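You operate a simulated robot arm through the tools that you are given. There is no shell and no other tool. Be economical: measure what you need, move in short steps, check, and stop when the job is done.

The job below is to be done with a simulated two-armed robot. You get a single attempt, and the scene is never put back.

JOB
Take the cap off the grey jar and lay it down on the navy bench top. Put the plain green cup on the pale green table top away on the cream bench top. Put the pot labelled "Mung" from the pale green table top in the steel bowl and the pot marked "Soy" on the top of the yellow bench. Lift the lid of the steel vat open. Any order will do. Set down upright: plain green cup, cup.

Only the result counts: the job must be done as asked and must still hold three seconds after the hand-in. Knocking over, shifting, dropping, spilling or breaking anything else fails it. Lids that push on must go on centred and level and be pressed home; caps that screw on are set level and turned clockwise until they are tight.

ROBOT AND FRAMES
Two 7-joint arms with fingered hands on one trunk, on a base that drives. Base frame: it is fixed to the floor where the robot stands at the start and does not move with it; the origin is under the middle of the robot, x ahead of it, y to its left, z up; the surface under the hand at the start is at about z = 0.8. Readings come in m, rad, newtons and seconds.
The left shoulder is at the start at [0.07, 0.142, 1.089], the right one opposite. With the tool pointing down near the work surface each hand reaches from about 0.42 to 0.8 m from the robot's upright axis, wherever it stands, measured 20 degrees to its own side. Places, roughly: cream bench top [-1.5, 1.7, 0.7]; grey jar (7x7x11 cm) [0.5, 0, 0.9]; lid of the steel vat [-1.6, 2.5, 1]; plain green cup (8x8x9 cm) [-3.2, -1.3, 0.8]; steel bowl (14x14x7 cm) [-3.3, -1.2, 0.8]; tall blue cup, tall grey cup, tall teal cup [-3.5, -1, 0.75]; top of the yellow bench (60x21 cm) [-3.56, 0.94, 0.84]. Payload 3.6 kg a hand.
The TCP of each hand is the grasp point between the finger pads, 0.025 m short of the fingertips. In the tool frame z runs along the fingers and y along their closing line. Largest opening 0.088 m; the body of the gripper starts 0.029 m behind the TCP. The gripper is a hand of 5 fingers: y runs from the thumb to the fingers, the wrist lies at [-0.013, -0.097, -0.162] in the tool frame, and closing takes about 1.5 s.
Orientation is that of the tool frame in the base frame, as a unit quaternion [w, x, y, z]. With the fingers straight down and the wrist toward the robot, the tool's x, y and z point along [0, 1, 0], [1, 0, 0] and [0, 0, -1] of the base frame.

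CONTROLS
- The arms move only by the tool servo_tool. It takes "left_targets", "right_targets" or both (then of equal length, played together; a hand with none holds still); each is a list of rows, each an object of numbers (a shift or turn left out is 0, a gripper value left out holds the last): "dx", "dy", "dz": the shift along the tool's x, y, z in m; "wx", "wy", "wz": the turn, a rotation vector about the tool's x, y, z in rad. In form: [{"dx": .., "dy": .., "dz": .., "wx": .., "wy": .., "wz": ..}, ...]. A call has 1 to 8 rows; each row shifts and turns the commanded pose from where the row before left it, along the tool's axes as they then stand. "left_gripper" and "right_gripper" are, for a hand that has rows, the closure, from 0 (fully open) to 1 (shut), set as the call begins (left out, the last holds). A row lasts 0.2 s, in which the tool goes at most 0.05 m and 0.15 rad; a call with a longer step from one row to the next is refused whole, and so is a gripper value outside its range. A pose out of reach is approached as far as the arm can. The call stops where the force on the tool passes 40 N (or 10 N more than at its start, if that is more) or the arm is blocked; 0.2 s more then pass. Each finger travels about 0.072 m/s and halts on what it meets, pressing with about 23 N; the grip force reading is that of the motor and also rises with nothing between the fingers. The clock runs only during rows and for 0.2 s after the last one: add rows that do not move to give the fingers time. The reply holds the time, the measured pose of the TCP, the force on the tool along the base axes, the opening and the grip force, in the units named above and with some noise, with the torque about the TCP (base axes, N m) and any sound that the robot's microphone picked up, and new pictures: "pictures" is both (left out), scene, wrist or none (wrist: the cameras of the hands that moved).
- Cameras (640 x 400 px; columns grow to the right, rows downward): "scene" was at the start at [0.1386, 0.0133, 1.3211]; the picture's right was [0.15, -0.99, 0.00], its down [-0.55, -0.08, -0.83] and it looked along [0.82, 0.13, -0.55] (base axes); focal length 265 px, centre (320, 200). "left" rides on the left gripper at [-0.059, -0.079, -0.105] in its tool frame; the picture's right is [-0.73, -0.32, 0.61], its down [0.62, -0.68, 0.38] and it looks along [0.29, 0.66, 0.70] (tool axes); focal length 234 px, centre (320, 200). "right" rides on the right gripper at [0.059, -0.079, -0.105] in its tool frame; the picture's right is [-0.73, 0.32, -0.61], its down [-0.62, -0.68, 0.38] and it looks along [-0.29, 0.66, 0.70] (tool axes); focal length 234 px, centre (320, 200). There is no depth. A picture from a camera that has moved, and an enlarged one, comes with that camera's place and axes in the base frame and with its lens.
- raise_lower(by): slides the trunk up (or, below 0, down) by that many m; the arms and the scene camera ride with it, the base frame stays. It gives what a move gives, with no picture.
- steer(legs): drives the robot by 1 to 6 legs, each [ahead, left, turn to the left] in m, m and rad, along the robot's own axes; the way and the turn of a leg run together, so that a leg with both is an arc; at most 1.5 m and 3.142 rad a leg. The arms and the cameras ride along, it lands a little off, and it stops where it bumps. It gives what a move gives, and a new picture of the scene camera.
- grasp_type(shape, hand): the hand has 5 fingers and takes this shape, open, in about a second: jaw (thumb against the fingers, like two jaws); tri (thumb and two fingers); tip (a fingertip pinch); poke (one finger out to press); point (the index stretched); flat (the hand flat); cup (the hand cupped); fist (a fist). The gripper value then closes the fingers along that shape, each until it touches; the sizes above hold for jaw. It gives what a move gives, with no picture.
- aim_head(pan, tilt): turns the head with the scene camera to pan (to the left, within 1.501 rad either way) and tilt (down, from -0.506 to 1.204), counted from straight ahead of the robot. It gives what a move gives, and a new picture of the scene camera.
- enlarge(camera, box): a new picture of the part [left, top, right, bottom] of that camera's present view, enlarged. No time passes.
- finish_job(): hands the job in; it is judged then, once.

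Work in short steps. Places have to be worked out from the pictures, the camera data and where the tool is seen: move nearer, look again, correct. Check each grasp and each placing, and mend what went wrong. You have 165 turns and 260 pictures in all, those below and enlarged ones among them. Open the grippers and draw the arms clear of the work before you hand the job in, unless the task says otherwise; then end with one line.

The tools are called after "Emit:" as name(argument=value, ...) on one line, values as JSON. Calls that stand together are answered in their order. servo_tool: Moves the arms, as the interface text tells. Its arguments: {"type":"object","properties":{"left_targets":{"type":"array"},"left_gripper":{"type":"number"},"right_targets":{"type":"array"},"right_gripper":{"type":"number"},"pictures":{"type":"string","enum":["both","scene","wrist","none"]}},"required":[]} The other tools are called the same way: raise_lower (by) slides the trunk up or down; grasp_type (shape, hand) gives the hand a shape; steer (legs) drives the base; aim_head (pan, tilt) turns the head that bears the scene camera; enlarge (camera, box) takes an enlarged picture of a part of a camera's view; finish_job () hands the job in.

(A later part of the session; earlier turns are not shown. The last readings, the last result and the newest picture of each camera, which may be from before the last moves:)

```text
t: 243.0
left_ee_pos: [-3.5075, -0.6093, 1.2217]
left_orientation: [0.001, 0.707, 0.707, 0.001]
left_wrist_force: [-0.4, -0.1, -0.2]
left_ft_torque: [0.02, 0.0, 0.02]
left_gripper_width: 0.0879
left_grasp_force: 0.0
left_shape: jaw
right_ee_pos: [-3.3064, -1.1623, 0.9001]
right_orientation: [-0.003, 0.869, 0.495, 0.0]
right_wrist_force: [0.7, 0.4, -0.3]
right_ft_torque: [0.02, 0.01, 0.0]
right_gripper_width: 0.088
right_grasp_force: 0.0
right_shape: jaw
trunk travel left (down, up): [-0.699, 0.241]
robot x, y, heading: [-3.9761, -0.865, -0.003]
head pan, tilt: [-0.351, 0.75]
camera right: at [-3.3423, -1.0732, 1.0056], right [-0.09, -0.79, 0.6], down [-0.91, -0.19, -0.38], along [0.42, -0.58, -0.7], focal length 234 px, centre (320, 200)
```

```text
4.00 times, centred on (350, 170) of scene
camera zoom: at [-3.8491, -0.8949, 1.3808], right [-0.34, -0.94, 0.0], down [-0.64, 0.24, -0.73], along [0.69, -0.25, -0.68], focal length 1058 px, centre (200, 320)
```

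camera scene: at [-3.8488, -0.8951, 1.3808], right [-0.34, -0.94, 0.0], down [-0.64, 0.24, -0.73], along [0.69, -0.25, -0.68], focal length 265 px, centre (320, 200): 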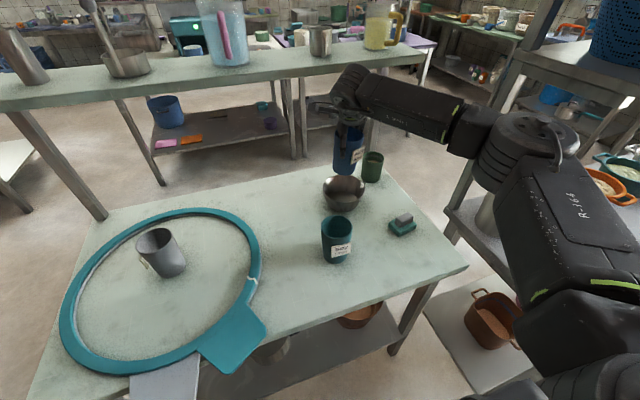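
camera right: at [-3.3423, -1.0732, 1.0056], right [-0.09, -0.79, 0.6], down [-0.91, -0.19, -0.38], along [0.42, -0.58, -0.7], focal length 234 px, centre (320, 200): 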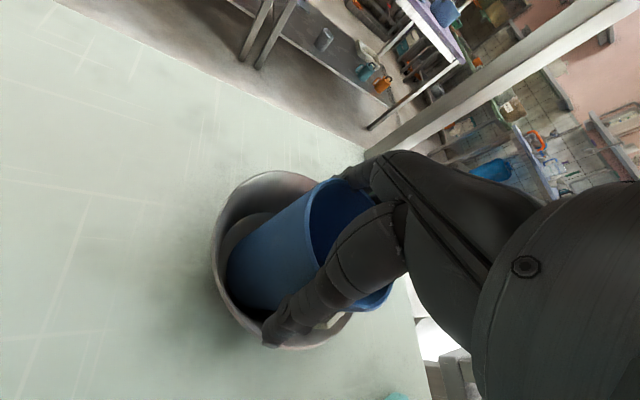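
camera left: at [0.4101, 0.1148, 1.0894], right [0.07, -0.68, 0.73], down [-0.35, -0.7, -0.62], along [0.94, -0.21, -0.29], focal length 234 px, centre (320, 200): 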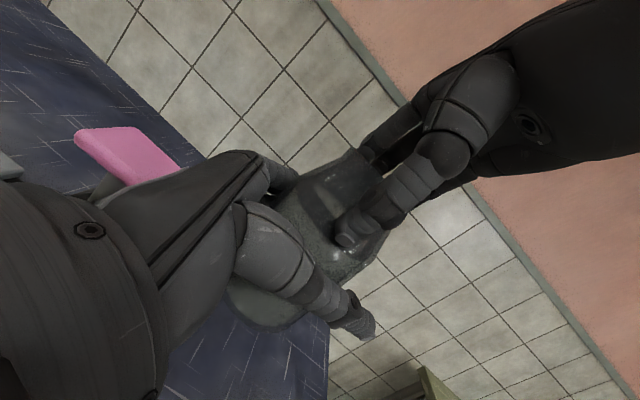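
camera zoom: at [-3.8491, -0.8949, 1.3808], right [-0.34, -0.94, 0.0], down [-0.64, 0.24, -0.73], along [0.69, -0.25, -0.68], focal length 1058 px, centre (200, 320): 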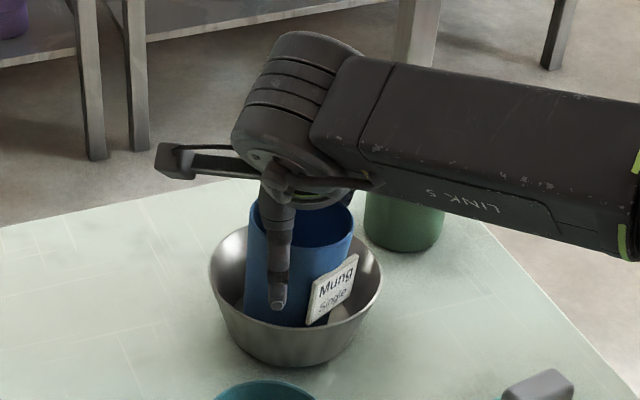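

The cup sits in the bowl. I'll seat it and try the "flat" hand shape, which should spread thumb and fingers wider.

Emit:
grasp_type(hand="right", shape="flat")

Emit:
enlarge(camera="scene", box=[290, 120, 410, 220])

Emit:
enlarge(camera="right", box=[200, 120, 440, 360])

```text
t: 243.9
left_ee_pos: [-3.5077, -0.6079, 1.2214]
left_orientation: [0.0, 0.708, 0.706, 0.001]
left_wrist_force: [0.9, 0.0, 0.1]
left_ft_torque: [-0.04, -0.02, -0.02]
left_gripper_width: 0.0879
left_grasp_force: 0.2
left_shape: jaw
right_ee_pos: [-3.3057, -1.1626, 0.9003]
right_orientation: [-0.003, 0.869, 0.496, -0.001]
right_wrist_force: [-0.5, -0.2, -0.4]
right_ft_torque: [0.0, -0.03, -0.01]
right_gripper_width: 0.0805
right_grasp_force: 0.0
right_shape: flat
trunk travel left (down, up): [-0.699, 0.241]
robot x, y, heading: [-3.976, -0.8616, -0.004]
head pan, tilt: [-0.351, 0.75]
```

```text
4.00 times, centred on (350, 170) of scene
camera zoom: at [-3.8493, -0.8948, 1.3808], right [-0.34, -0.94, 0.0], down [-0.64, 0.24, -0.73], along [0.69, -0.25, -0.68], focal length 1058 px, centre (200, 320)
```

zoom: 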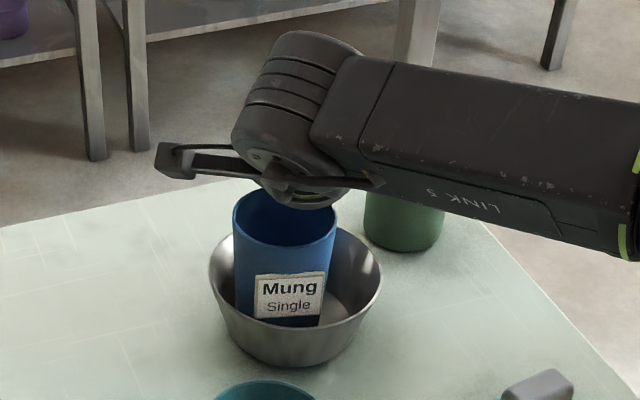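

```text
1.67 times, centred on (320, 240) of right
camera zoom: at [-3.3424, -1.0732, 1.0059], right [-0.09, -0.79, 0.6], down [-0.91, -0.19, -0.38], along [0.42, -0.58, -0.7], focal length 390 px, centre (320, 133)
```

zoom: 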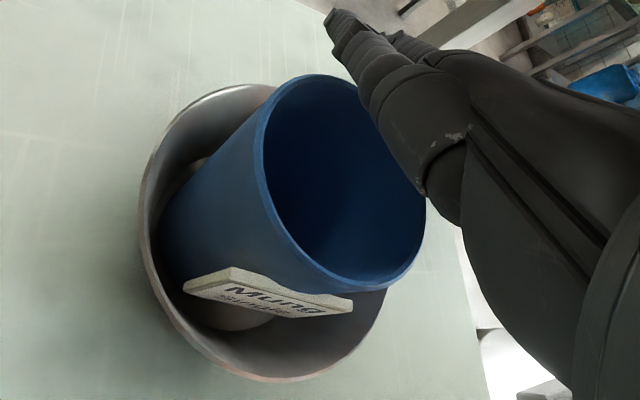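

The thumb swung clear and the cup stands upright in the bowl. Rising now.

Emit:
servo_tool(right_targets=[{"dz": -0.02}, {"dz": -0.03}, {"dz": -0.04}, {"dz": -0.05}, {"dz": -0.05}, {"dz": -0.03}, {}], pictures="scene")

Emit:
enlarge(camera="scene", box=[290, 140, 410, 270])

```text
t: 245.5
left_ee_pos: [-3.508, -0.61, 1.2221]
left_orientation: [0.001, 0.708, 0.706, 0.001]
left_wrist_force: [-0.5, -0.4, -0.5]
left_ft_torque: [-0.02, 0.01, 0.02]
left_gripper_width: 0.0878
left_grasp_force: 0.1
left_shape: jaw
right_ee_pos: [-3.3038, -1.1642, 1.1205]
right_orientation: [-0.003, 0.869, 0.495, 0.0]
right_wrist_force: [0.2, 0.0, 1.4]
right_ft_torque: [0.02, 0.02, 0.03]
right_gripper_width: 0.0806
right_grasp_force: 0.1
right_shape: flat
trunk travel left (down, up): [-0.699, 0.241]
robot x, y, heading: [-3.9749, -0.8642, -0.006]
head pan, tilt: [-0.351, 0.75]
camera scene: at [-3.8489, -0.8952, 1.3808], right [-0.34, -0.94, 0.0], down [-0.64, 0.24, -0.73], along [0.69, -0.25, -0.68], focal length 265 px, centre (320, 200)
```

scene: 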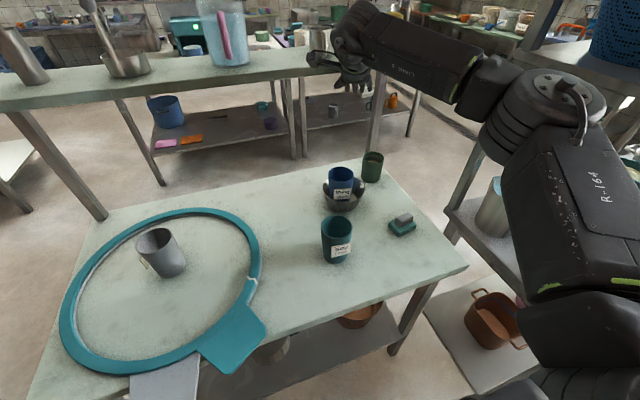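

```text
3.08 times, centred on (350, 205) of scene
camera zoom: at [-3.8489, -0.8952, 1.3808], right [-0.34, -0.94, 0.0], down [-0.64, 0.24, -0.73], along [0.69, -0.25, -0.68], focal length 814 px, centre (228, 185)
```

zoom: 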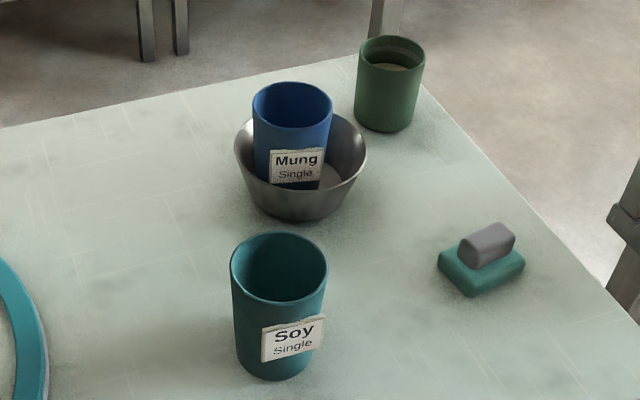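

Mung stands upright in the bowl. Next the teal Soy cup: reset the hand to jaw, turn it clockwise and move above teal at (-3.472, -1.073).

Emit:
grasp_type(hand="right", shape="jaw")

Emit:
servo_tool(right_targets=[{"dx": -0.0014, "dy": -0.0382}, {"dx": -0.0014, "dy": -0.0382}, {"dx": -0.0014, "dy": -0.0382}, {"dx": -0.0014, "dy": -0.0382}, {"dx": -0.0014, "dy": -0.0382, "wz": 0.15}, {"wz": 0.15}, {"wz": 0.15}, {"wz": 0.1}], right_gripper=0, pictures="both")

```text
t: 246.4
left_ee_pos: [-3.509, -0.6089, 1.2205]
left_orientation: [0.001, 0.708, 0.706, 0.0]
left_wrist_force: [0.5, -0.4, 0.1]
left_ft_torque: [0.01, -0.01, -0.02]
left_gripper_width: 0.0881
left_grasp_force: 0.1
left_shape: jaw
right_ee_pos: [-3.305, -1.1652, 1.1202]
right_orientation: [-0.003, 0.869, 0.495, -0.001]
right_wrist_force: [0.4, 0.0, 0.2]
right_ft_torque: [0.01, -0.01, -0.02]
right_gripper_width: 0.0879
right_grasp_force: 0.0
right_shape: jaw
trunk travel left (down, up): [-0.699, 0.241]
robot x, y, heading: [-3.979, -0.8645, -0.002]
head pan, tilt: [-0.351, 0.75]
```

```text
t: 248.2
left_ee_pos: [-3.5086, -0.6076, 1.2211]
left_orientation: [0.002, 0.708, 0.706, 0.0]
left_wrist_force: [-0.3, 0.2, -0.6]
left_ft_torque: [-0.02, 0.03, 0.01]
left_gripper_width: 0.0877
left_grasp_force: 0.2
left_shape: jaw
right_ee_pos: [-3.4725, -1.073, 1.1218]
right_orientation: [-0.002, 0.971, 0.24, 0.0]
right_wrist_force: [-0.6, 0.3, -0.2]
right_ft_torque: [-0.01, 0.0, -0.01]
right_gripper_width: 0.0879
right_grasp_force: 0.1
right_shape: jaw
trunk travel left (down, up): [-0.699, 0.241]
robot x, y, heading: [-3.9821, -0.8664, 0.001]
head pan, tilt: [-0.351, 0.75]
camera scene: at [-3.8495, -0.8938, 1.3809], right [-0.34, -0.94, 0.0], down [-0.64, 0.23, -0.73], along [0.69, -0.25, -0.68], focal length 265 px, centre (320, 200)
camera right: at [-3.4567, -0.9763, 1.2265], right [-0.49, -0.63, 0.61], down [-0.87, 0.31, -0.38], along [0.05, -0.71, -0.7], focal length 234 px, centre (320, 200)
```

scene: 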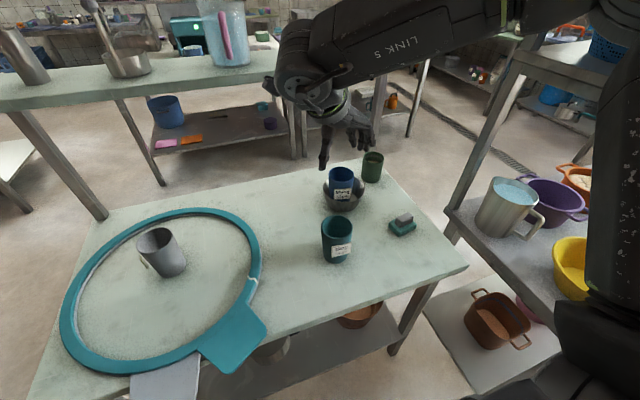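
right: 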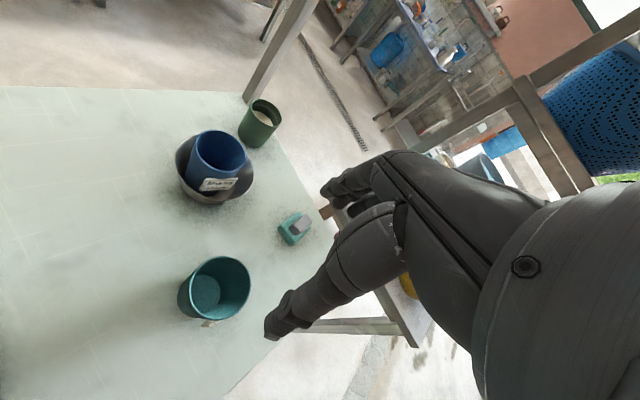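

Aligned within 4 mm. Descending to z ≈ 0.95 for a check.

Emit:
servo_tool(right_targets=[{"dx": -0.0023, "dy": -0.003, "dz": 0.03}, {"dz": 0.045}, {"dz": 0.045}, {"dz": 0.045}, {}], pictures="wrist")

```text
t: 249.4
left_ee_pos: [-3.5091, -0.6078, 1.2219]
left_orientation: [0.001, 0.708, 0.706, 0.0]
left_wrist_force: [0.2, -0.6, -0.2]
left_ft_torque: [0.0, -0.01, -0.01]
left_gripper_width: 0.0877
left_grasp_force: 0.2
left_shape: jaw
right_ee_pos: [-3.4758, -1.0709, 0.9562]
right_orientation: [-0.002, 0.971, 0.241, -0.001]
right_wrist_force: [-0.4, -1.2, 0.0]
right_ft_torque: [0.0, 0.0, 0.01]
right_gripper_width: 0.088
right_grasp_force: 0.1
right_shape: jaw
trunk travel left (down, up): [-0.699, 0.241]
robot x, y, heading: [-3.976, -0.8659, -0.006]
head pan, tilt: [-0.351, 0.75]
camera right: at [-3.4605, -0.9741, 1.0612], right [-0.49, -0.63, 0.61], down [-0.87, 0.31, -0.38], along [0.05, -0.71, -0.7], focal length 234 px, centre (320, 200)
```

right: 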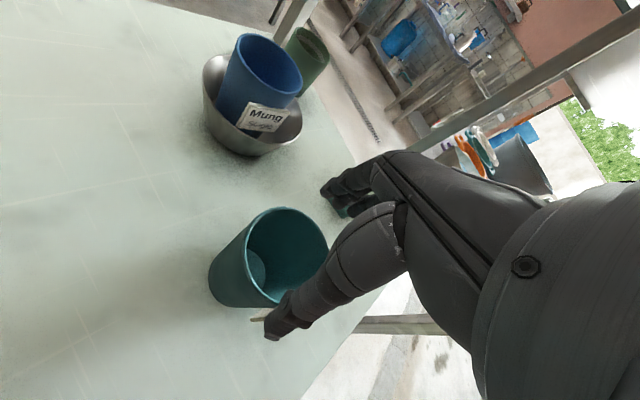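

Good alignment. Descend to z ≈ 0.912 (shallower than before to avoid wedging) and close.

Emit:
servo_tool(right_targets=[{"dz": 0.02}, {"dz": 0.02}, {"dz": 0.004}, {}], pictures="none")

Emit:
servo_tool(right_targets=[{}, {}, {}, {}, {}, {}], right_gripper=1, pictures="none")

Emit:
servo_tool(right_targets=[{"dz": -0.02}, {"dz": -0.04}, {"dz": -0.05}, {"dz": -0.05}, {}], pictures="both")

```text
t: 250.4
left_ee_pos: [-3.5085, -0.6091, 1.2207]
left_orientation: [0.0, 0.708, 0.707, 0.0]
left_wrist_force: [-0.9, 0.3, 0.0]
left_ft_torque: [-0.03, 0.01, -0.02]
left_gripper_width: 0.088
left_grasp_force: 0.0
left_shape: jaw
right_ee_pos: [-3.4763, -1.0707, 0.9128]
right_orientation: [-0.002, 0.971, 0.241, 0.0]
right_wrist_force: [0.2, -0.6, 0.2]
right_ft_torque: [-0.04, 0.01, -0.04]
right_gripper_width: 0.0879
right_grasp_force: 0.1
right_shape: jaw
trunk travel left (down, up): [-0.699, 0.241]
robot x, y, heading: [-3.976, -0.8681, -0.001]
head pan, tilt: [-0.351, 0.75]
```

```text
t: 251.8
left_ee_pos: [-3.5088, -0.6085, 1.222]
left_orientation: [0.001, 0.708, 0.707, -0.001]
left_wrist_force: [-0.4, 0.6, -1.1]
left_ft_torque: [0.0, -0.01, -0.02]
left_gripper_width: 0.0876
left_grasp_force: 0.1
left_shape: jaw
right_ee_pos: [-3.4766, -1.0709, 0.9136]
right_orientation: [-0.002, 0.971, 0.241, -0.001]
right_wrist_force: [-0.3, 0.3, 0.3]
right_ft_torque: [-0.01, 0.01, 0.0]
right_gripper_width: 0.0647
right_grasp_force: 23.5
right_shape: jaw
trunk travel left (down, up): [-0.699, 0.241]
robot x, y, heading: [-3.9775, -0.8675, 0.0]
head pan, tilt: [-0.351, 0.75]
```

```text
t: 253.0
left_ee_pos: [-3.5074, -0.6097, 1.2215]
left_orientation: [-0.001, 0.708, 0.706, 0.0]
left_wrist_force: [0.6, 0.6, 0.6]
left_ft_torque: [0.01, 0.0, 0.0]
left_gripper_width: 0.0877
left_grasp_force: 0.1
left_shape: jaw
right_ee_pos: [-3.4744, -1.0717, 1.0725]
right_orientation: [-0.002, 0.97, 0.241, -0.001]
right_wrist_force: [0.1, -0.6, -0.9]
right_ft_torque: [-0.01, 0.02, 0.0]
right_gripper_width: 0.0646
right_grasp_force: 22.6
right_shape: jaw
trunk travel left (down, up): [-0.699, 0.241]
robot x, y, heading: [-3.9749, -0.8618, -0.0]
head pan, tilt: [-0.351, 0.75]
camera scene: at [-3.8484, -0.8952, 1.3807], right [-0.34, -0.94, 0.0], down [-0.64, 0.24, -0.73], along [0.69, -0.25, -0.68], focal length 265 px, centre (320, 200)
camera right: at [-3.4592, -0.9759, 1.1778], right [-0.49, -0.63, 0.61], down [-0.87, 0.31, -0.38], along [0.05, -0.71, -0.7], focal length 234 px, centre (320, 200)
```

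scene: 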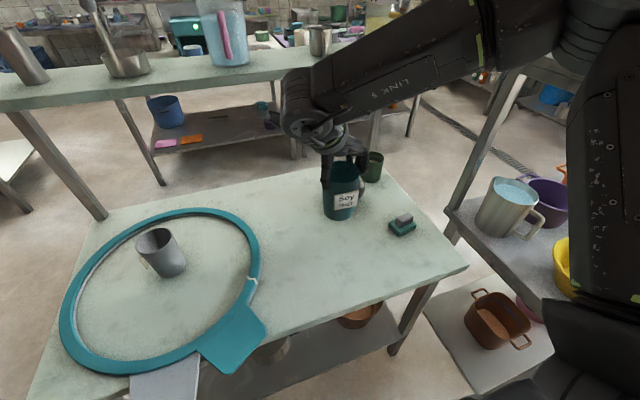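
right: 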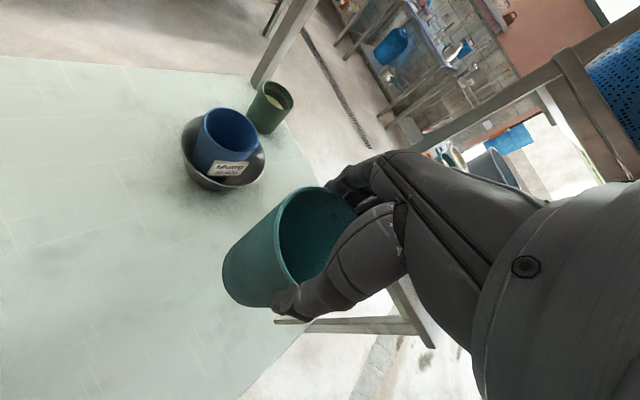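

Soy cup held. I'll raise the trunk and drive back round the corner to the yellow bench.

Emit:
raise_lower(by=0.2)

Emit:
steer(legs=[[-0.06, 0.37, 0], [0.12, 0.38, 0], [0.23, 0.22, 0]])

Emit:
aim_head(pan=1.3, tilt=0.6)

```text
t: 255.2
left_ee_pos: [-3.5091, -0.6085, 1.4223]
left_orientation: [0.001, 0.708, 0.706, 0.0]
left_wrist_force: [-0.6, 0.0, 0.1]
left_ft_torque: [0.0, 0.02, -0.02]
left_gripper_width: 0.0877
left_grasp_force: 0.0
left_shape: jaw
right_ee_pos: [-3.4753, -1.0717, 1.2732]
right_orientation: [-0.003, 0.971, 0.241, -0.001]
right_wrist_force: [0.8, -1.1, -0.4]
right_ft_torque: [-0.02, 0.0, 0.02]
right_gripper_width: 0.0646
right_grasp_force: 23.1
right_shape: jaw
trunk travel left (down, up): [-0.899, 0.041]
robot x, y, heading: [-3.9789, -0.8633, 0.002]
head pan, tilt: [-0.351, 0.75]
```

```text
t: 261.4
left_ee_pos: [-3.2203, 0.3632, 1.4233]
left_orientation: [0.001, 0.708, 0.707, 0.002]
left_wrist_force: [0.5, -0.3, 0.0]
left_ft_torque: [0.05, -0.01, -0.02]
left_gripper_width: 0.0877
left_grasp_force: 0.0
left_shape: jaw
right_ee_pos: [-3.1859, -0.0997, 1.2728]
right_orientation: [-0.003, 0.971, 0.24, 0.0]
right_wrist_force: [-0.1, 0.1, -0.5]
right_ft_torque: [0.02, 0.0, 0.0]
right_gripper_width: 0.0641
right_grasp_force: 22.9
right_shape: jaw
trunk travel left (down, up): [-0.899, 0.041]
robot x, y, heading: [-3.6878, 0.1127, -0.004]
head pan, tilt: [-0.351, 0.75]
camera scene: at [-3.56, 0.0779, 1.581], right [-0.35, -0.94, 0.0], down [-0.64, 0.24, -0.73], along [0.69, -0.25, -0.68], focal length 265 px, centre (320, 200)
```

scene: 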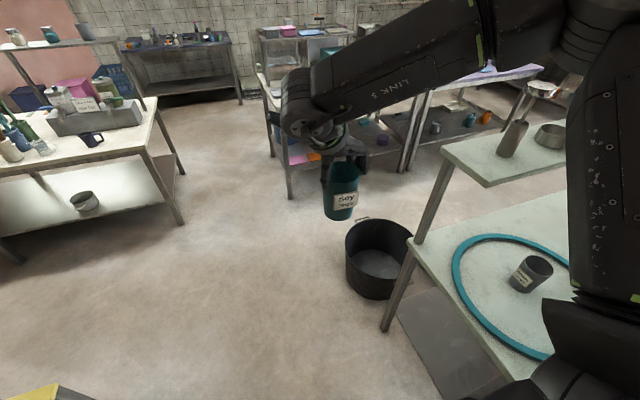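

```text
t: 263.1
left_ee_pos: [-3.2169, 0.3665, 1.4216]
left_orientation: [0.001, 0.708, 0.706, 0.0]
left_wrist_force: [-0.2, 0.9, 0.6]
left_ft_torque: [0.02, -0.01, -0.02]
left_gripper_width: 0.0879
left_grasp_force: 0.1
left_shape: jaw
right_ee_pos: [-3.1829, -0.0977, 1.2731]
right_orientation: [-0.003, 0.971, 0.24, 0.0]
right_wrist_force: [-0.2, -0.2, 0.2]
right_ft_torque: [-0.01, 0.0, -0.01]
right_gripper_width: 0.0645
right_grasp_force: 23.7
right_shape: jaw
trunk travel left (down, up): [-0.899, 0.041]
robot x, y, heading: [-3.6851, 0.1106, -0.001]
head pan, tilt: [1.3, 0.6]
camera scene: at [-3.6115, 0.1939, 1.5937], right [0.96, -0.27, 0.0], down [-0.15, -0.54, -0.82], along [0.22, 0.79, -0.57], focal length 265 px, centre (320, 200)
```

scene: 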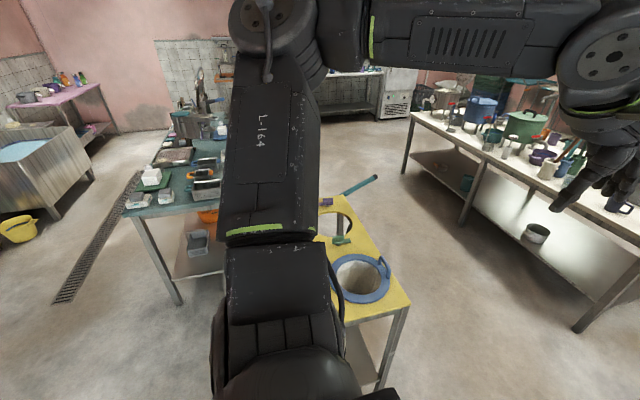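

Turning to face the yellow bench (north).

Emit:
steer(legs=[[0, 0, 1.571]])

Emit:
aim_head(pan=0, tilt=0.85)

```text
t: 267.3
left_ee_pos: [-3.9409, 0.5791, 1.4216]
left_orientation: [-0.001, 0.004, 1.0, 0.002]
left_wrist_force: [0.0, -0.8, -0.3]
left_ft_torque: [0.03, -0.01, -0.01]
left_gripper_width: 0.0878
left_grasp_force: 0.1
left_shape: jaw
right_ee_pos: [-3.4779, 0.6115, 1.2731]
right_orientation: [-0.002, 0.517, 0.856, -0.003]
right_wrist_force: [0.7, 0.1, -0.5]
right_ft_torque: [0.01, 0.03, -0.04]
right_gripper_width: 0.0641
right_grasp_force: 22.6
right_shape: jaw
trunk travel left (down, up): [-0.899, 0.041]
robot x, y, heading: [-3.6828, 0.111, 1.562]
head pan, tilt: [1.3, 0.6]
camera scene: at [-3.7702, 0.1833, 1.5937], right [0.27, 0.96, 0.0], down [0.54, -0.15, -0.83], along [-0.79, 0.22, -0.56], focal length 265 px, centre (320, 200)
```

scene: 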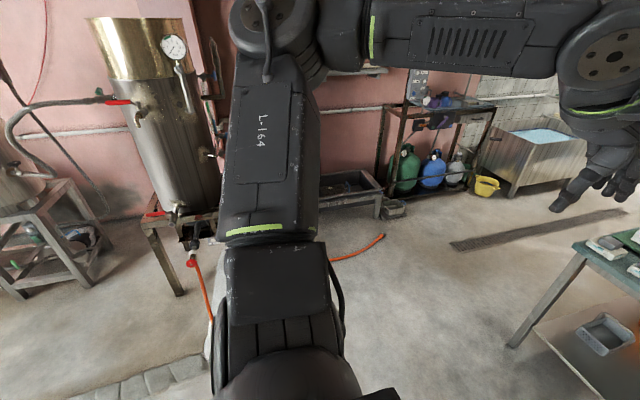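

```text
t: 268.8
left_ee_pos: [-3.9425, 0.5792, 1.4217]
left_orientation: [0.0, 0.004, 1.0, 0.001]
left_wrist_force: [0.7, 0.5, -0.2]
left_ft_torque: [0.03, 0.0, 0.01]
left_gripper_width: 0.088
left_grasp_force: 0.0
left_shape: jaw
right_ee_pos: [-3.4785, 0.6101, 1.2742]
right_orientation: [-0.001, 0.518, 0.855, -0.002]
right_wrist_force: [0.4, -1.0, -1.2]
right_ft_torque: [0.01, 0.0, -0.01]
right_gripper_width: 0.0643
right_grasp_force: 23.4
right_shape: jaw
trunk travel left (down, up): [-0.899, 0.041]
robot x, y, heading: [-3.6862, 0.1103, 1.565]
head pan, tilt: [0.0, 0.85]
camera scene: at [-3.6852, 0.2373, 1.5728], right [1.0, 0.0, 0.0], down [0.0, -0.75, -0.66], along [0.0, 0.66, -0.75], focal length 265 px, centre (320, 200)
```

scene: 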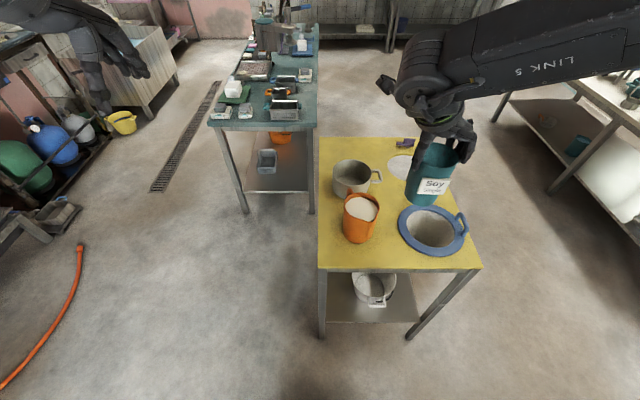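

I see the yellow top: jug, pot, ringed basin and a white disc on it. Zooming to find a free spot.

Emit:
enlarge(camera="scene", box=[310, 125, 490, 275])

```text
2.67 times, centred on (400, 200) of scene
camera zoom: at [-3.6852, 0.2373, 1.5728], right [1.0, 0.0, 0.0], down [0.0, -0.75, -0.66], along [0.0, 0.66, -0.75], focal length 706 px, centre (107, 200)
```

zoom: 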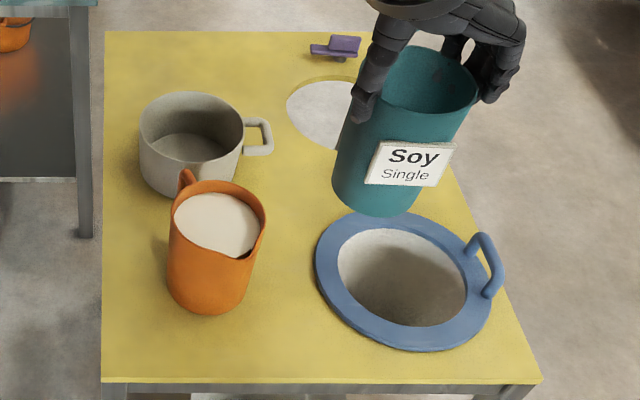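

The left strip of the top is solid; white disc and basin are holes. A good free spot is in front of the jug at about (-3.475, 0.68). I'll move over it and lower.

Emit:
servo_tool(right_targets=[{"dx": 0.03, "dy": 0.018}, {"dx": 0.03, "dy": 0.0175}, {}], pictures="none")

Emit:
raise_lower(by=-0.2)

Emit:
enlarge(camera="scene", box=[290, 150, 490, 300])

```text
t: 269.6
left_ee_pos: [-3.9414, 0.5785, 1.4222]
left_orientation: [0.0, 0.004, 1.0, 0.002]
left_wrist_force: [0.4, 0.2, 0.4]
left_ft_torque: [0.01, 0.01, 0.01]
left_gripper_width: 0.0879
left_grasp_force: 0.0
left_shape: jaw
right_ee_pos: [-3.4751, 0.679, 1.273]
right_orientation: [-0.001, 0.518, 0.856, -0.003]
right_wrist_force: [0.6, 0.3, -0.5]
right_ft_torque: [0.0, -0.02, -0.01]
right_gripper_width: 0.0643
right_grasp_force: 23.1
right_shape: jaw
trunk travel left (down, up): [-0.899, 0.041]
robot x, y, heading: [-3.6881, 0.1095, 1.565]
head pan, tilt: [0.0, 0.85]
```

```text
t: 271.8
left_ee_pos: [-3.9416, 0.5794, 1.2224]
left_orientation: [-0.001, 0.004, 1.0, 0.001]
left_wrist_force: [-0.4, 0.0, -0.3]
left_ft_torque: [0.0, -0.01, -0.02]
left_gripper_width: 0.0879
left_grasp_force: 0.0
left_shape: jaw
right_ee_pos: [-3.4745, 0.6798, 1.0722]
right_orientation: [0.0, 0.517, 0.856, -0.002]
right_wrist_force: [0.8, 0.1, 0.5]
right_ft_torque: [-0.02, -0.02, -0.02]
right_gripper_width: 0.0646
right_grasp_force: 23.0
right_shape: jaw
trunk travel left (down, up): [-0.699, 0.241]
robot x, y, heading: [-3.6831, 0.111, 1.563]
head pan, tilt: [0.0, 0.85]
```

```text
2.67 times, centred on (390, 225) of scene
camera zoom: at [-3.6851, 0.2373, 1.3729], right [1.0, -0.01, 0.0], down [0.0, -0.75, -0.66], along [0.0, 0.66, -0.75], focal length 706 px, centre (133, 133)
```

zoom: 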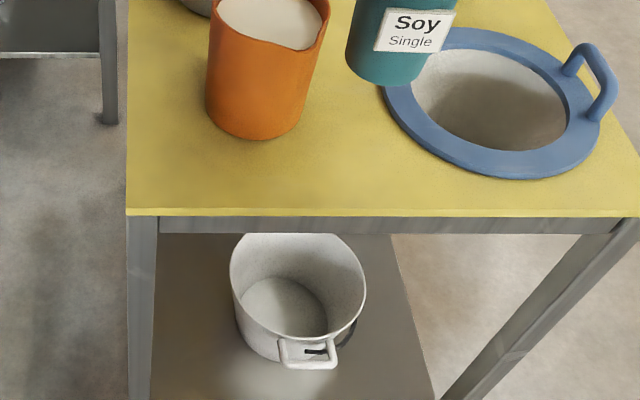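

Clear. Lowering the cup with the arm, then by feel.

Emit:
servo_tool(right_targets=[{"dz": 0.04}, {"dz": 0.04}, {"dz": 0.02}, {"dz": 0.005}, {}], pictures="none")

Emit:
enlarge(camera="scene", box=[290, 100, 490, 250])

```text
t: 273.0
left_ee_pos: [-3.9424, 0.5784, 1.2219]
left_orientation: [0.0, 0.004, 1.0, 0.002]
left_wrist_force: [-0.1, -0.5, 1.1]
left_ft_torque: [0.0, 0.0, 0.01]
left_gripper_width: 0.0876
left_grasp_force: 0.1
left_shape: jaw
right_ee_pos: [-3.4743, 0.6806, 0.967]
right_orientation: [-0.001, 0.517, 0.856, -0.003]
right_wrist_force: [0.2, -0.9, -0.2]
right_ft_torque: [0.04, -0.03, -0.01]
right_gripper_width: 0.0645
right_grasp_force: 23.3
right_shape: jaw
trunk travel left (down, up): [-0.699, 0.241]
robot x, y, heading: [-3.6879, 0.1095, 1.568]
head pan, tilt: [0.0, 0.85]
```

```text
2.67 times, centred on (390, 175) of scene
camera zoom: at [-3.6851, 0.2373, 1.3728], right [1.0, -0.01, 0.0], down [0.0, -0.75, -0.66], along [0.0, 0.66, -0.75], focal length 706 px, centre (133, 267)
```

zoom: 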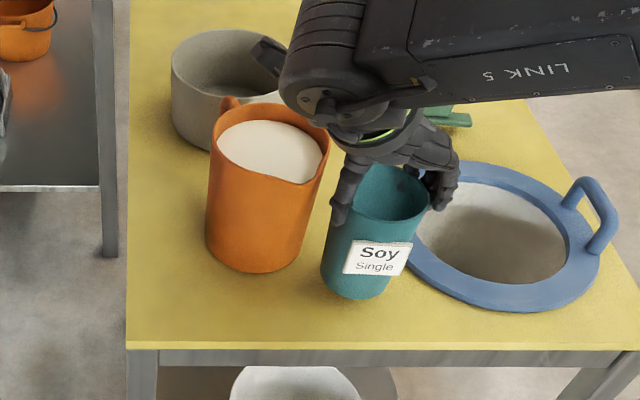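

Good clearance. Fine descent to contact.

Emit:
servo_tool(right_targets=[{"dz": 0.004}, {"dz": 0.003}, {}], pictures="none")

Emit:
servo_tool(right_targets=[{"dz": 0.003}, {"dz": 0.002}, {}], pictures="none")

Emit:
servo_tool(right_targets=[{"dz": 0.002}, {"dz": 0.001}, {}], pictures="none")

```text
t: 273.8
left_ee_pos: [-3.9416, 0.5801, 1.2222]
left_orientation: [-0.001, 0.003, 1.0, 0.0]
left_wrist_force: [-0.2, -0.1, -0.1]
left_ft_torque: [-0.01, 0.01, 0.01]
left_gripper_width: 0.0877
left_grasp_force: 0.0
left_shape: jaw
right_ee_pos: [-3.4749, 0.6799, 0.9606]
right_orientation: [-0.001, 0.517, 0.856, -0.002]
right_wrist_force: [0.0, -0.2, -0.7]
right_ft_torque: [0.01, -0.03, -0.03]
right_gripper_width: 0.0644
right_grasp_force: 23.0
right_shape: jaw
trunk travel left (down, up): [-0.699, 0.241]
robot x, y, heading: [-3.6878, 0.1064, 1.563]
head pan, tilt: [0.0, 0.85]
```

```text
t: 274.6
left_ee_pos: [-3.9417, 0.581, 1.2215]
left_orientation: [0.0, 0.003, 1.0, 0.001]
left_wrist_force: [0.0, 0.3, 0.1]
left_ft_torque: [0.04, 0.02, 0.02]
left_gripper_width: 0.0879
left_grasp_force: 0.0
left_shape: jaw
right_ee_pos: [-3.4735, 0.6797, 0.9543]
right_orientation: [-0.002, 0.517, 0.856, -0.003]
right_wrist_force: [0.9, -0.9, -0.6]
right_ft_torque: [0.01, 0.0, -0.02]
right_gripper_width: 0.0644
right_grasp_force: 23.4
right_shape: jaw
trunk travel left (down, up): [-0.699, 0.241]
robot x, y, heading: [-3.6865, 0.1108, 1.563]
head pan, tilt: [0.0, 0.85]
```

```text
t: 275.4
left_ee_pos: [-3.9414, 0.579, 1.2217]
left_orientation: [0.0, 0.004, 1.0, 0.001]
left_wrist_force: [0.4, -0.5, 0.2]
left_ft_torque: [0.02, 0.0, 0.01]
left_gripper_width: 0.088
left_grasp_force: 0.0
left_shape: jaw
right_ee_pos: [-3.4747, 0.6784, 0.9522]
right_orientation: [-0.001, 0.516, 0.856, -0.002]
right_wrist_force: [0.1, -0.7, 0.2]
right_ft_torque: [0.03, 0.01, -0.01]
right_gripper_width: 0.0645
right_grasp_force: 22.9
right_shape: jaw
trunk travel left (down, up): [-0.699, 0.241]
robot x, y, heading: [-3.6896, 0.1093, 1.561]
head pan, tilt: [0.0, 0.85]
```

Emit:
servo_tool(right_targets=[{"dz": 0.002}, {"dz": 0.001}, {}], pictures="none")

Emit:
servo_tool(right_targets=[{"dz": 0.002}, {}], pictures="none")

Emit:
enlarge(camera="scene", box=[290, 100, 490, 250])

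```text
t: 276.2
left_ee_pos: [-3.9421, 0.5792, 1.2216]
left_orientation: [0.0, 0.003, 1.0, 0.002]
left_wrist_force: [-0.4, -0.9, 0.1]
left_ft_torque: [0.02, 0.03, 0.01]
left_gripper_width: 0.0876
left_grasp_force: 0.0
left_shape: jaw
right_ee_pos: [-3.4744, 0.6787, 0.9516]
right_orientation: [-0.002, 0.517, 0.856, -0.001]
right_wrist_force: [2.4, 2.2, 12.7]
right_ft_torque: [0.05, -0.06, 0.04]
right_gripper_width: 0.0642
right_grasp_force: 23.5
right_shape: jaw
trunk travel left (down, up): [-0.699, 0.241]
robot x, y, heading: [-3.6857, 0.1083, 1.564]
head pan, tilt: [0.0, 0.85]
```

```text
t: 276.8
left_ee_pos: [-3.9431, 0.5778, 1.2217]
left_orientation: [0.0, 0.004, 1.0, 0.002]
left_wrist_force: [0.2, -0.5, -1.1]
left_ft_torque: [0.0, 0.03, -0.02]
left_gripper_width: 0.088
left_grasp_force: 0.1
left_shape: jaw
right_ee_pos: [-3.4756, 0.6778, 0.9506]
right_orientation: [-0.002, 0.517, 0.856, -0.001]
right_wrist_force: [1.9, 5.3, 23.7]
right_ft_torque: [0.06, -0.18, 0.02]
right_gripper_width: 0.063
right_grasp_force: 23.1
right_shape: jaw
trunk travel left (down, up): [-0.699, 0.241]
robot x, y, heading: [-3.6866, 0.1078, 1.557]
head pan, tilt: [0.0, 0.85]
```

```text
2.67 times, centred on (390, 175) of scene
camera zoom: at [-3.6862, 0.2345, 1.3733], right [1.0, -0.01, 0.0], down [0.0, -0.75, -0.66], along [0.0, 0.66, -0.75], focal length 706 px, centre (133, 267)
```

zoom: 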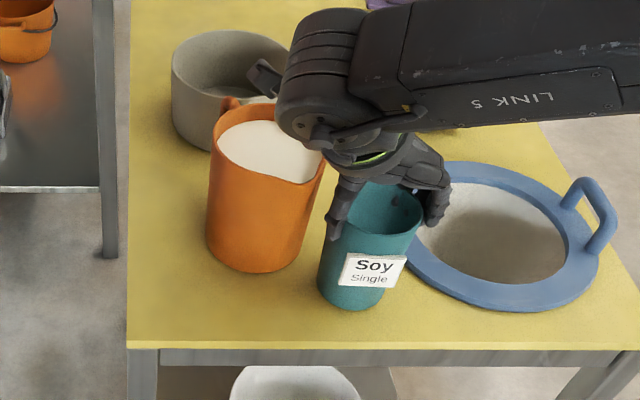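

Cup firmly on the bench. Ease off 4 mm, open, and rise 2.5 cm to see that it stays.

Emit:
servo_tool(right_targets=[{"dz": -0.004}, {}, {}, {}, {}, {}], right_gripper=0, pictures="none")

Emit:
servo_tool(right_targets=[{"dz": -0.01}, {"dz": -0.015}, {}], pictures="none")

Emit:
enlarge(camera="scene", box=[290, 100, 490, 250])

```text
t: 278.2
left_ee_pos: [-3.9426, 0.5801, 1.2214]
left_orientation: [0.001, 0.003, 1.0, 0.002]
left_wrist_force: [0.0, 0.2, 0.8]
left_ft_torque: [0.0, -0.02, 0.02]
left_gripper_width: 0.0877
left_grasp_force: 0.0
left_shape: jaw
right_ee_pos: [-3.4746, 0.6796, 0.9522]
right_orientation: [-0.001, 0.517, 0.856, -0.003]
right_wrist_force: [0.1, 0.7, 0.4]
right_ft_torque: [-0.02, 0.01, 0.0]
right_gripper_width: 0.0878
right_grasp_force: 0.0
right_shape: jaw
trunk travel left (down, up): [-0.699, 0.241]
robot x, y, heading: [-3.6873, 0.1101, 1.567]
head pan, tilt: [0.0, 0.85]
```

```text
t: 279.0
left_ee_pos: [-3.9407, 0.5786, 1.2198]
left_orientation: [0.0, 0.003, 1.0, 0.001]
left_wrist_force: [0.6, -0.1, 0.1]
left_ft_torque: [0.0, 0.0, -0.02]
left_gripper_width: 0.088
left_grasp_force: 0.1
left_shape: jaw
right_ee_pos: [-3.4752, 0.6796, 0.9761]
right_orientation: [-0.002, 0.516, 0.856, -0.003]
right_wrist_force: [-0.5, 0.1, 0.3]
right_ft_torque: [-0.01, 0.04, 0.02]
right_gripper_width: 0.0878
right_grasp_force: 0.0
right_shape: jaw
trunk travel left (down, up): [-0.699, 0.241]
robot x, y, heading: [-3.6838, 0.1168, 1.567]
head pan, tilt: [0.0, 0.85]
```

```text
2.67 times, centred on (390, 175) of scene
camera zoom: at [-3.685, 0.2375, 1.3728], right [1.0, -0.01, 0.0], down [0.0, -0.75, -0.66], along [0.0, 0.66, -0.75], focal length 706 px, centre (133, 267)
```

zoom: 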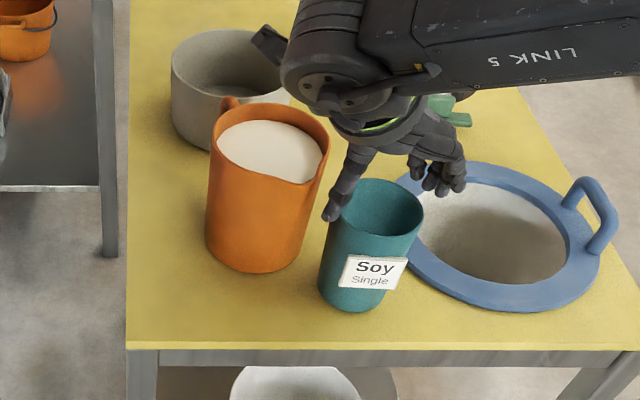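

The Soy cup stands upright on the yellow bench and is released. I'll raise the hand and trunk, and drive round to the south end of the pale green table, where the left hand can reach the green cup beneath the plank.

Emit:
servo_tool(right_targets=[{"dz": -0.04}, {"dz": -0.05}, {"dz": -0.05}, {}], pictures="none")

Emit:
raise_lower(by=0.2)

Emit:
steer(legs=[[-0.1, 0, 0], [0, -1.48, 0], [-1.45, 0, 0], [-0.45, 0, 0]])

Emit:
aim_head(pan=0.9, tilt=0.45)

```text
t: 280.0
left_ee_pos: [-3.9415, 0.5799, 1.2225]
left_orientation: [0.0, 0.003, 1.0, 0.001]
left_wrist_force: [0.5, 0.4, 0.0]
left_ft_torque: [-0.01, 0.03, -0.02]
left_gripper_width: 0.0878
left_grasp_force: 0.1
left_shape: jaw
right_ee_pos: [-3.475, 0.6794, 1.1167]
right_orientation: [0.0, 0.518, 0.856, -0.003]
right_wrist_force: [-0.1, 0.6, 0.6]
right_ft_torque: [-0.02, 0.0, 0.01]
right_gripper_width: 0.0879
right_grasp_force: 0.1
right_shape: jaw
trunk travel left (down, up): [-0.699, 0.241]
robot x, y, heading: [-3.6877, 0.1084, 1.565]
head pan, tilt: [0.0, 0.85]
```

```text
t: 282.1
left_ee_pos: [-3.9414, 0.5798, 1.421]
left_orientation: [0.0, 0.003, 1.0, 0.001]
left_wrist_force: [0.1, -0.1, -0.5]
left_ft_torque: [0.03, -0.01, -0.01]
left_gripper_width: 0.088
left_grasp_force: 0.0
left_shape: jaw
right_ee_pos: [-3.4735, 0.6796, 1.3154]
right_orientation: [-0.002, 0.517, 0.856, -0.002]
right_wrist_force: [0.7, -0.3, 0.7]
right_ft_torque: [0.0, 0.02, 0.0]
right_gripper_width: 0.0878
right_grasp_force: 0.0
right_shape: jaw
trunk travel left (down, up): [-0.899, 0.041]
robot x, y, heading: [-3.6851, 0.1125, 1.565]
head pan, tilt: [0.0, 0.85]
```

```text
t: 299.4
left_ee_pos: [-2.459, -1.4208, 1.4201]
left_orientation: [0.0, 0.0, 1.0, 0.0]
left_wrist_force: [0.1, -0.1, -0.1]
left_ft_torque: [-0.04, -0.03, -0.01]
left_gripper_width: 0.088
left_grasp_force: 0.0
left_shape: jaw
right_ee_pos: [-1.9927, -1.3198, 1.3158]
right_orientation: [-0.001, 0.516, 0.857, -0.004]
right_wrist_force: [-1.0, -0.1, 0.1]
right_ft_torque: [0.0, -0.02, -0.01]
right_gripper_width: 0.0877
right_grasp_force: 0.0
right_shape: jaw
trunk travel left (down, up): [-0.899, 0.041]
robot x, y, heading: [-2.1991, -1.8962, 1.57]
head pan, tilt: [0.0, 0.85]
camera scene: at [-2.2011, -1.762, 1.5726], right [1.0, 0.0, 0.0], down [0.0, -0.75, -0.66], along [0.0, 0.66, -0.75], focal length 265 px, centre (320, 200)
```

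scene: 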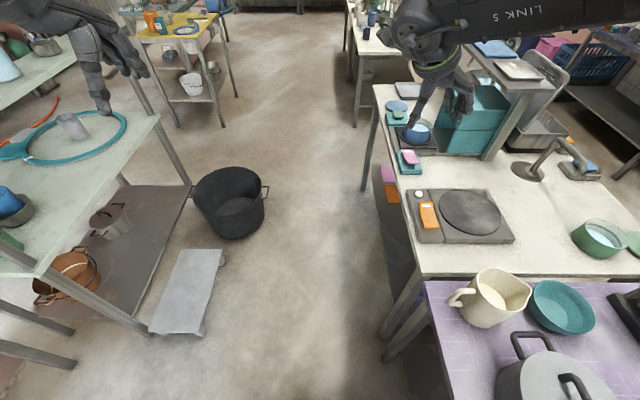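

```text
t: 300.6
left_ee_pos: [-2.4593, -1.4219, 1.422]
left_orientation: [0.0, 0.0, 1.0, 0.001]
left_wrist_force: [0.6, 0.9, -0.1]
left_ft_torque: [-0.02, 0.0, 0.01]
left_gripper_width: 0.0877
left_grasp_force: 0.0
left_shape: jaw
right_ee_pos: [-1.9934, -1.3205, 1.3153]
right_orientation: [-0.001, 0.515, 0.857, -0.003]
right_wrist_force: [-0.2, 0.1, -0.2]
right_ft_torque: [-0.03, -0.02, 0.04]
right_gripper_width: 0.0879
right_grasp_force: 0.1
right_shape: jaw
trunk travel left (down, up): [-0.899, 0.041]
robot x, y, heading: [-2.1978, -1.8926, 1.57]
head pan, tilt: [0.901, 0.45]
camera scene: at [-2.273, -1.7849, 1.6072], right [0.62, 0.78, 0.0], down [0.34, -0.27, -0.9], along [-0.71, 0.56, -0.44], focal length 265 px, centre (320, 200)
```

scene: 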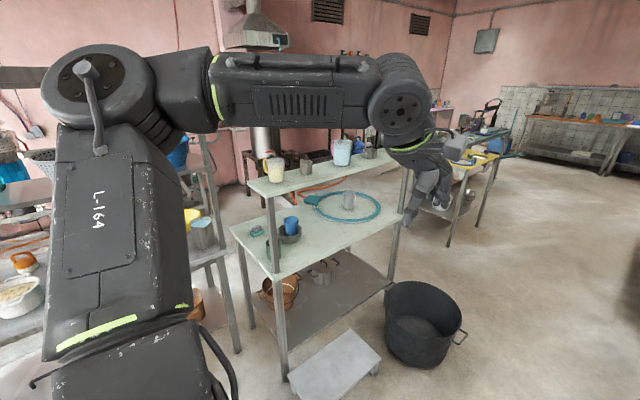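

Path clear. Strafe left to x ≈ -2.88 and look at the green cup from here.

Emit:
steer(legs=[[0, 0.68, 0]])

Emit:
aim_head(pan=0.35, tilt=0.75)

```text
t: 304.3
left_ee_pos: [-3.1416, -1.4306, 1.4221]
left_orientation: [-0.001, -0.005, 1.0, 0.0]
left_wrist_force: [0.4, 0.5, -0.2]
left_ft_torque: [0.04, 0.02, 0.0]
left_gripper_width: 0.0879
left_grasp_force: 0.1
left_shape: jaw
right_ee_pos: [-2.6784, -1.3232, 1.3152]
right_orientation: [-0.002, 0.51, 0.86, -0.003]
right_wrist_force: [-0.5, 0.3, -0.2]
right_ft_torque: [0.0, -0.02, 0.04]
right_gripper_width: 0.0878
right_grasp_force: 0.0
right_shape: jaw
trunk travel left (down, up): [-0.899, 0.041]
robot x, y, heading: [-2.8832, -1.9, 1.577]
head pan, tilt: [0.901, 0.45]
camera scene: at [-2.9513, -1.7901, 1.6074], right [0.61, 0.79, 0.0], down [0.34, -0.27, -0.9], along [-0.71, 0.55, -0.43], focal length 265 px, centre (320, 200)
```

scene: 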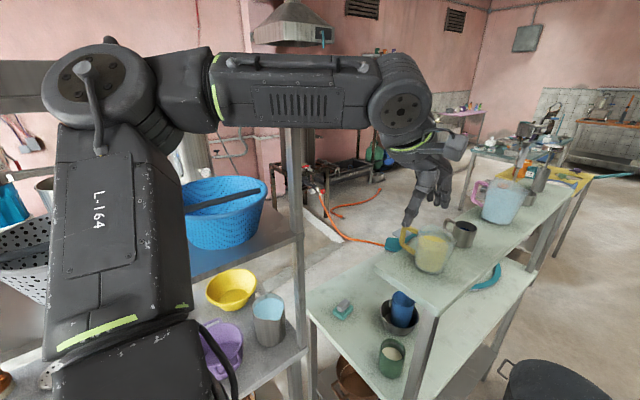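

```text
t: 305.3
left_ee_pos: [-3.1435, -1.4309, 1.4212]
left_orientation: [0.0, -0.004, 1.0, 0.0]
left_wrist_force: [-0.9, 1.2, -0.4]
left_ft_torque: [0.02, -0.06, 0.02]
left_gripper_width: 0.0878
left_grasp_force: 0.0
left_shape: jaw
right_ee_pos: [-2.6775, -1.3231, 1.3173]
right_orientation: [-0.001, 0.51, 0.86, -0.002]
right_wrist_force: [0.6, 0.3, -0.2]
right_ft_torque: [-0.01, -0.01, -0.01]
right_gripper_width: 0.088
right_grasp_force: 0.1
right_shape: jaw
trunk travel left (down, up): [-0.899, 0.041]
robot x, y, heading: [-2.8815, -1.8962, 1.583]
head pan, tilt: [0.351, 0.75]
camera scene: at [-2.9104, -1.769, 1.5809], right [0.94, 0.35, 0.0], down [0.24, -0.64, -0.73], along [-0.26, 0.68, -0.68], focal length 265 px, centre (320, 200)
```

scene: 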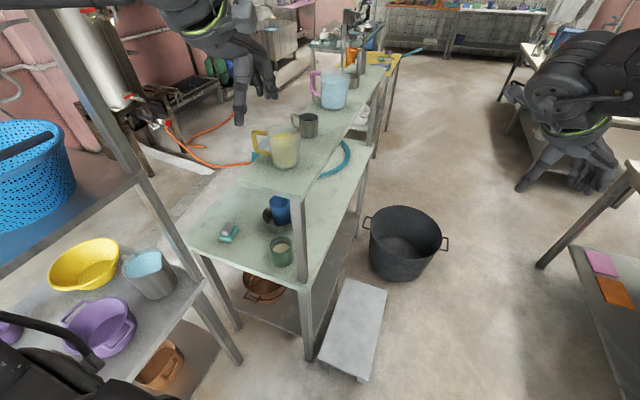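

Geometry confirmed: table south edge y ≈ -1.385, plank end y ≈ -1.39, cup at (-3.219, -1.32). I'll back off 12 cm, lower the trunk, then lower the left hand south of the table.

Emit:
steer(legs=[[-0.12, 0, -0.01]])

Emit:
raise_lower(by=-0.26)

Emit:
servo_tool(left_targets=[{"dx": 0.025, "dz": 0.04}, {"dx": 0.025, "dz": 0.04}, {"dx": 0.025, "dz": 0.04}, {"dz": 0.045}, {"dz": 0.045}, {"dz": 0.015}, {}], left_gripper=0, pictures="both")

```text
t: 306.5
left_ee_pos: [-3.1382, -1.5427, 1.4206]
left_orientation: [0.0, 0.001, 1.0, -0.001]
left_wrist_force: [0.1, 1.2, 0.1]
left_ft_torque: [0.02, 0.01, 0.01]
left_gripper_width: 0.088
left_grasp_force: 0.1
left_shape: jaw
right_ee_pos: [-2.6709, -1.4412, 1.3144]
right_orientation: [-0.001, 0.516, 0.856, -0.004]
right_wrist_force: [0.2, 1.0, -0.5]
right_ft_torque: [-0.02, -0.01, 0.01]
right_gripper_width: 0.0879
right_grasp_force: 0.1
right_shape: jaw
trunk travel left (down, up): [-0.899, 0.041]
robot x, y, heading: [-2.8772, -2.0144, 1.572]
head pan, tilt: [0.351, 0.75]
camera scene: at [-2.908, -1.8841, 1.5803], right [0.94, 0.34, 0.0], down [0.23, -0.64, -0.73], along [-0.25, 0.68, -0.68], focal length 265 px, centre (320, 200)
```

scene: 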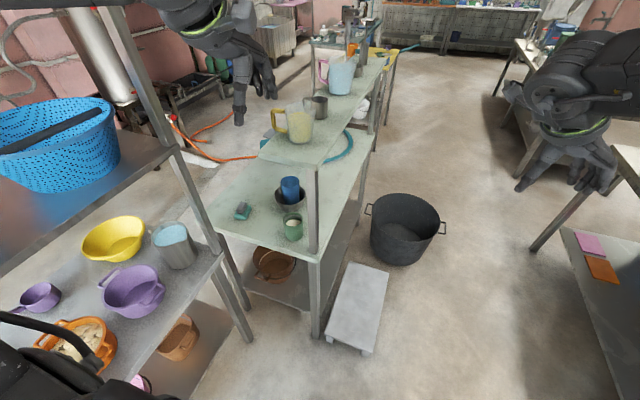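

```text
t: 309.2
left_ee_pos: [-3.1389, -1.5491, 1.1611]
left_orientation: [0.001, 0.001, 1.0, 0.001]
left_wrist_force: [0.0, 0.8, 0.4]
left_ft_torque: [0.0, 0.01, 0.03]
left_gripper_width: 0.0879
left_grasp_force: 0.1
left_shape: jaw
right_ee_pos: [-2.6705, -1.4453, 1.0564]
right_orientation: [-0.001, 0.516, 0.857, -0.003]
right_wrist_force: [0.2, -0.2, -0.4]
right_ft_torque: [-0.02, 0.03, -0.02]
right_gripper_width: 0.0878
right_grasp_force: 0.0
right_shape: jaw
trunk travel left (down, up): [-0.639, 0.301]
robot x, y, heading: [-2.8803, -2.0152, 1.569]
head pan, tilt: [0.351, 0.75]
```

```text
t: 310.8
left_ee_pos: [-3.2135, -1.5467, 0.9368]
left_orientation: [0.0, 0.0, 1.0, 0.001]
left_wrist_force: [-1.3, 0.5, -0.2]
left_ft_torque: [0.0, 0.0, 0.0]
left_gripper_width: 0.0879
left_grasp_force: 0.1
left_shape: jaw
right_ee_pos: [-2.6712, -1.4455, 1.0563]
right_orientation: [-0.002, 0.516, 0.857, -0.002]
right_wrist_force: [0.3, -0.6, -0.8]
right_ft_torque: [0.01, -0.03, -0.03]
right_gripper_width: 0.0878
right_grasp_force: 0.0
right_shape: jaw
trunk travel left (down, up): [-0.639, 0.301]
robot x, y, heading: [-2.878, -2.0173, 1.571]
head pan, tilt: [0.351, 0.75]
camera scene: at [-2.9076, -1.8893, 1.3208], right [0.94, 0.34, 0.0], down [0.23, -0.64, -0.73], along [-0.25, 0.69, -0.68], focal length 265 px, centre (320, 200)
camera left: at [-3.1535, -1.627, 1.0412], right [0.73, -0.32, -0.61], down [-0.62, -0.68, -0.38], along [-0.29, 0.66, -0.69], focal length 234 px, centre (320, 200)
```

scene: 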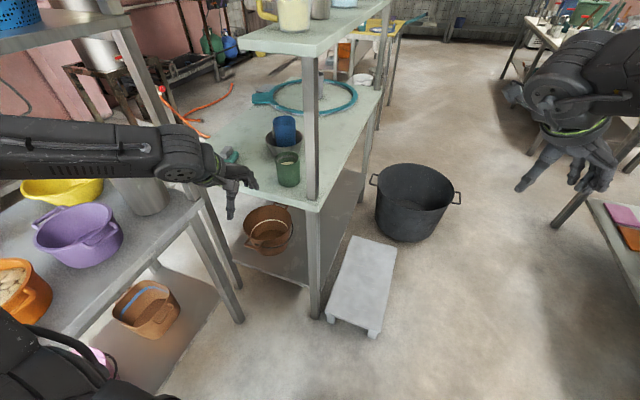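
left: 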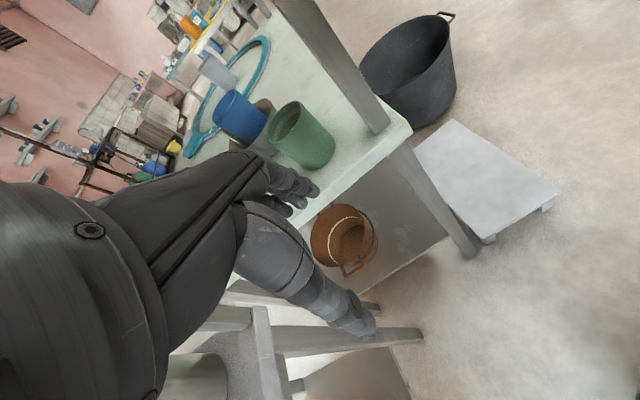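

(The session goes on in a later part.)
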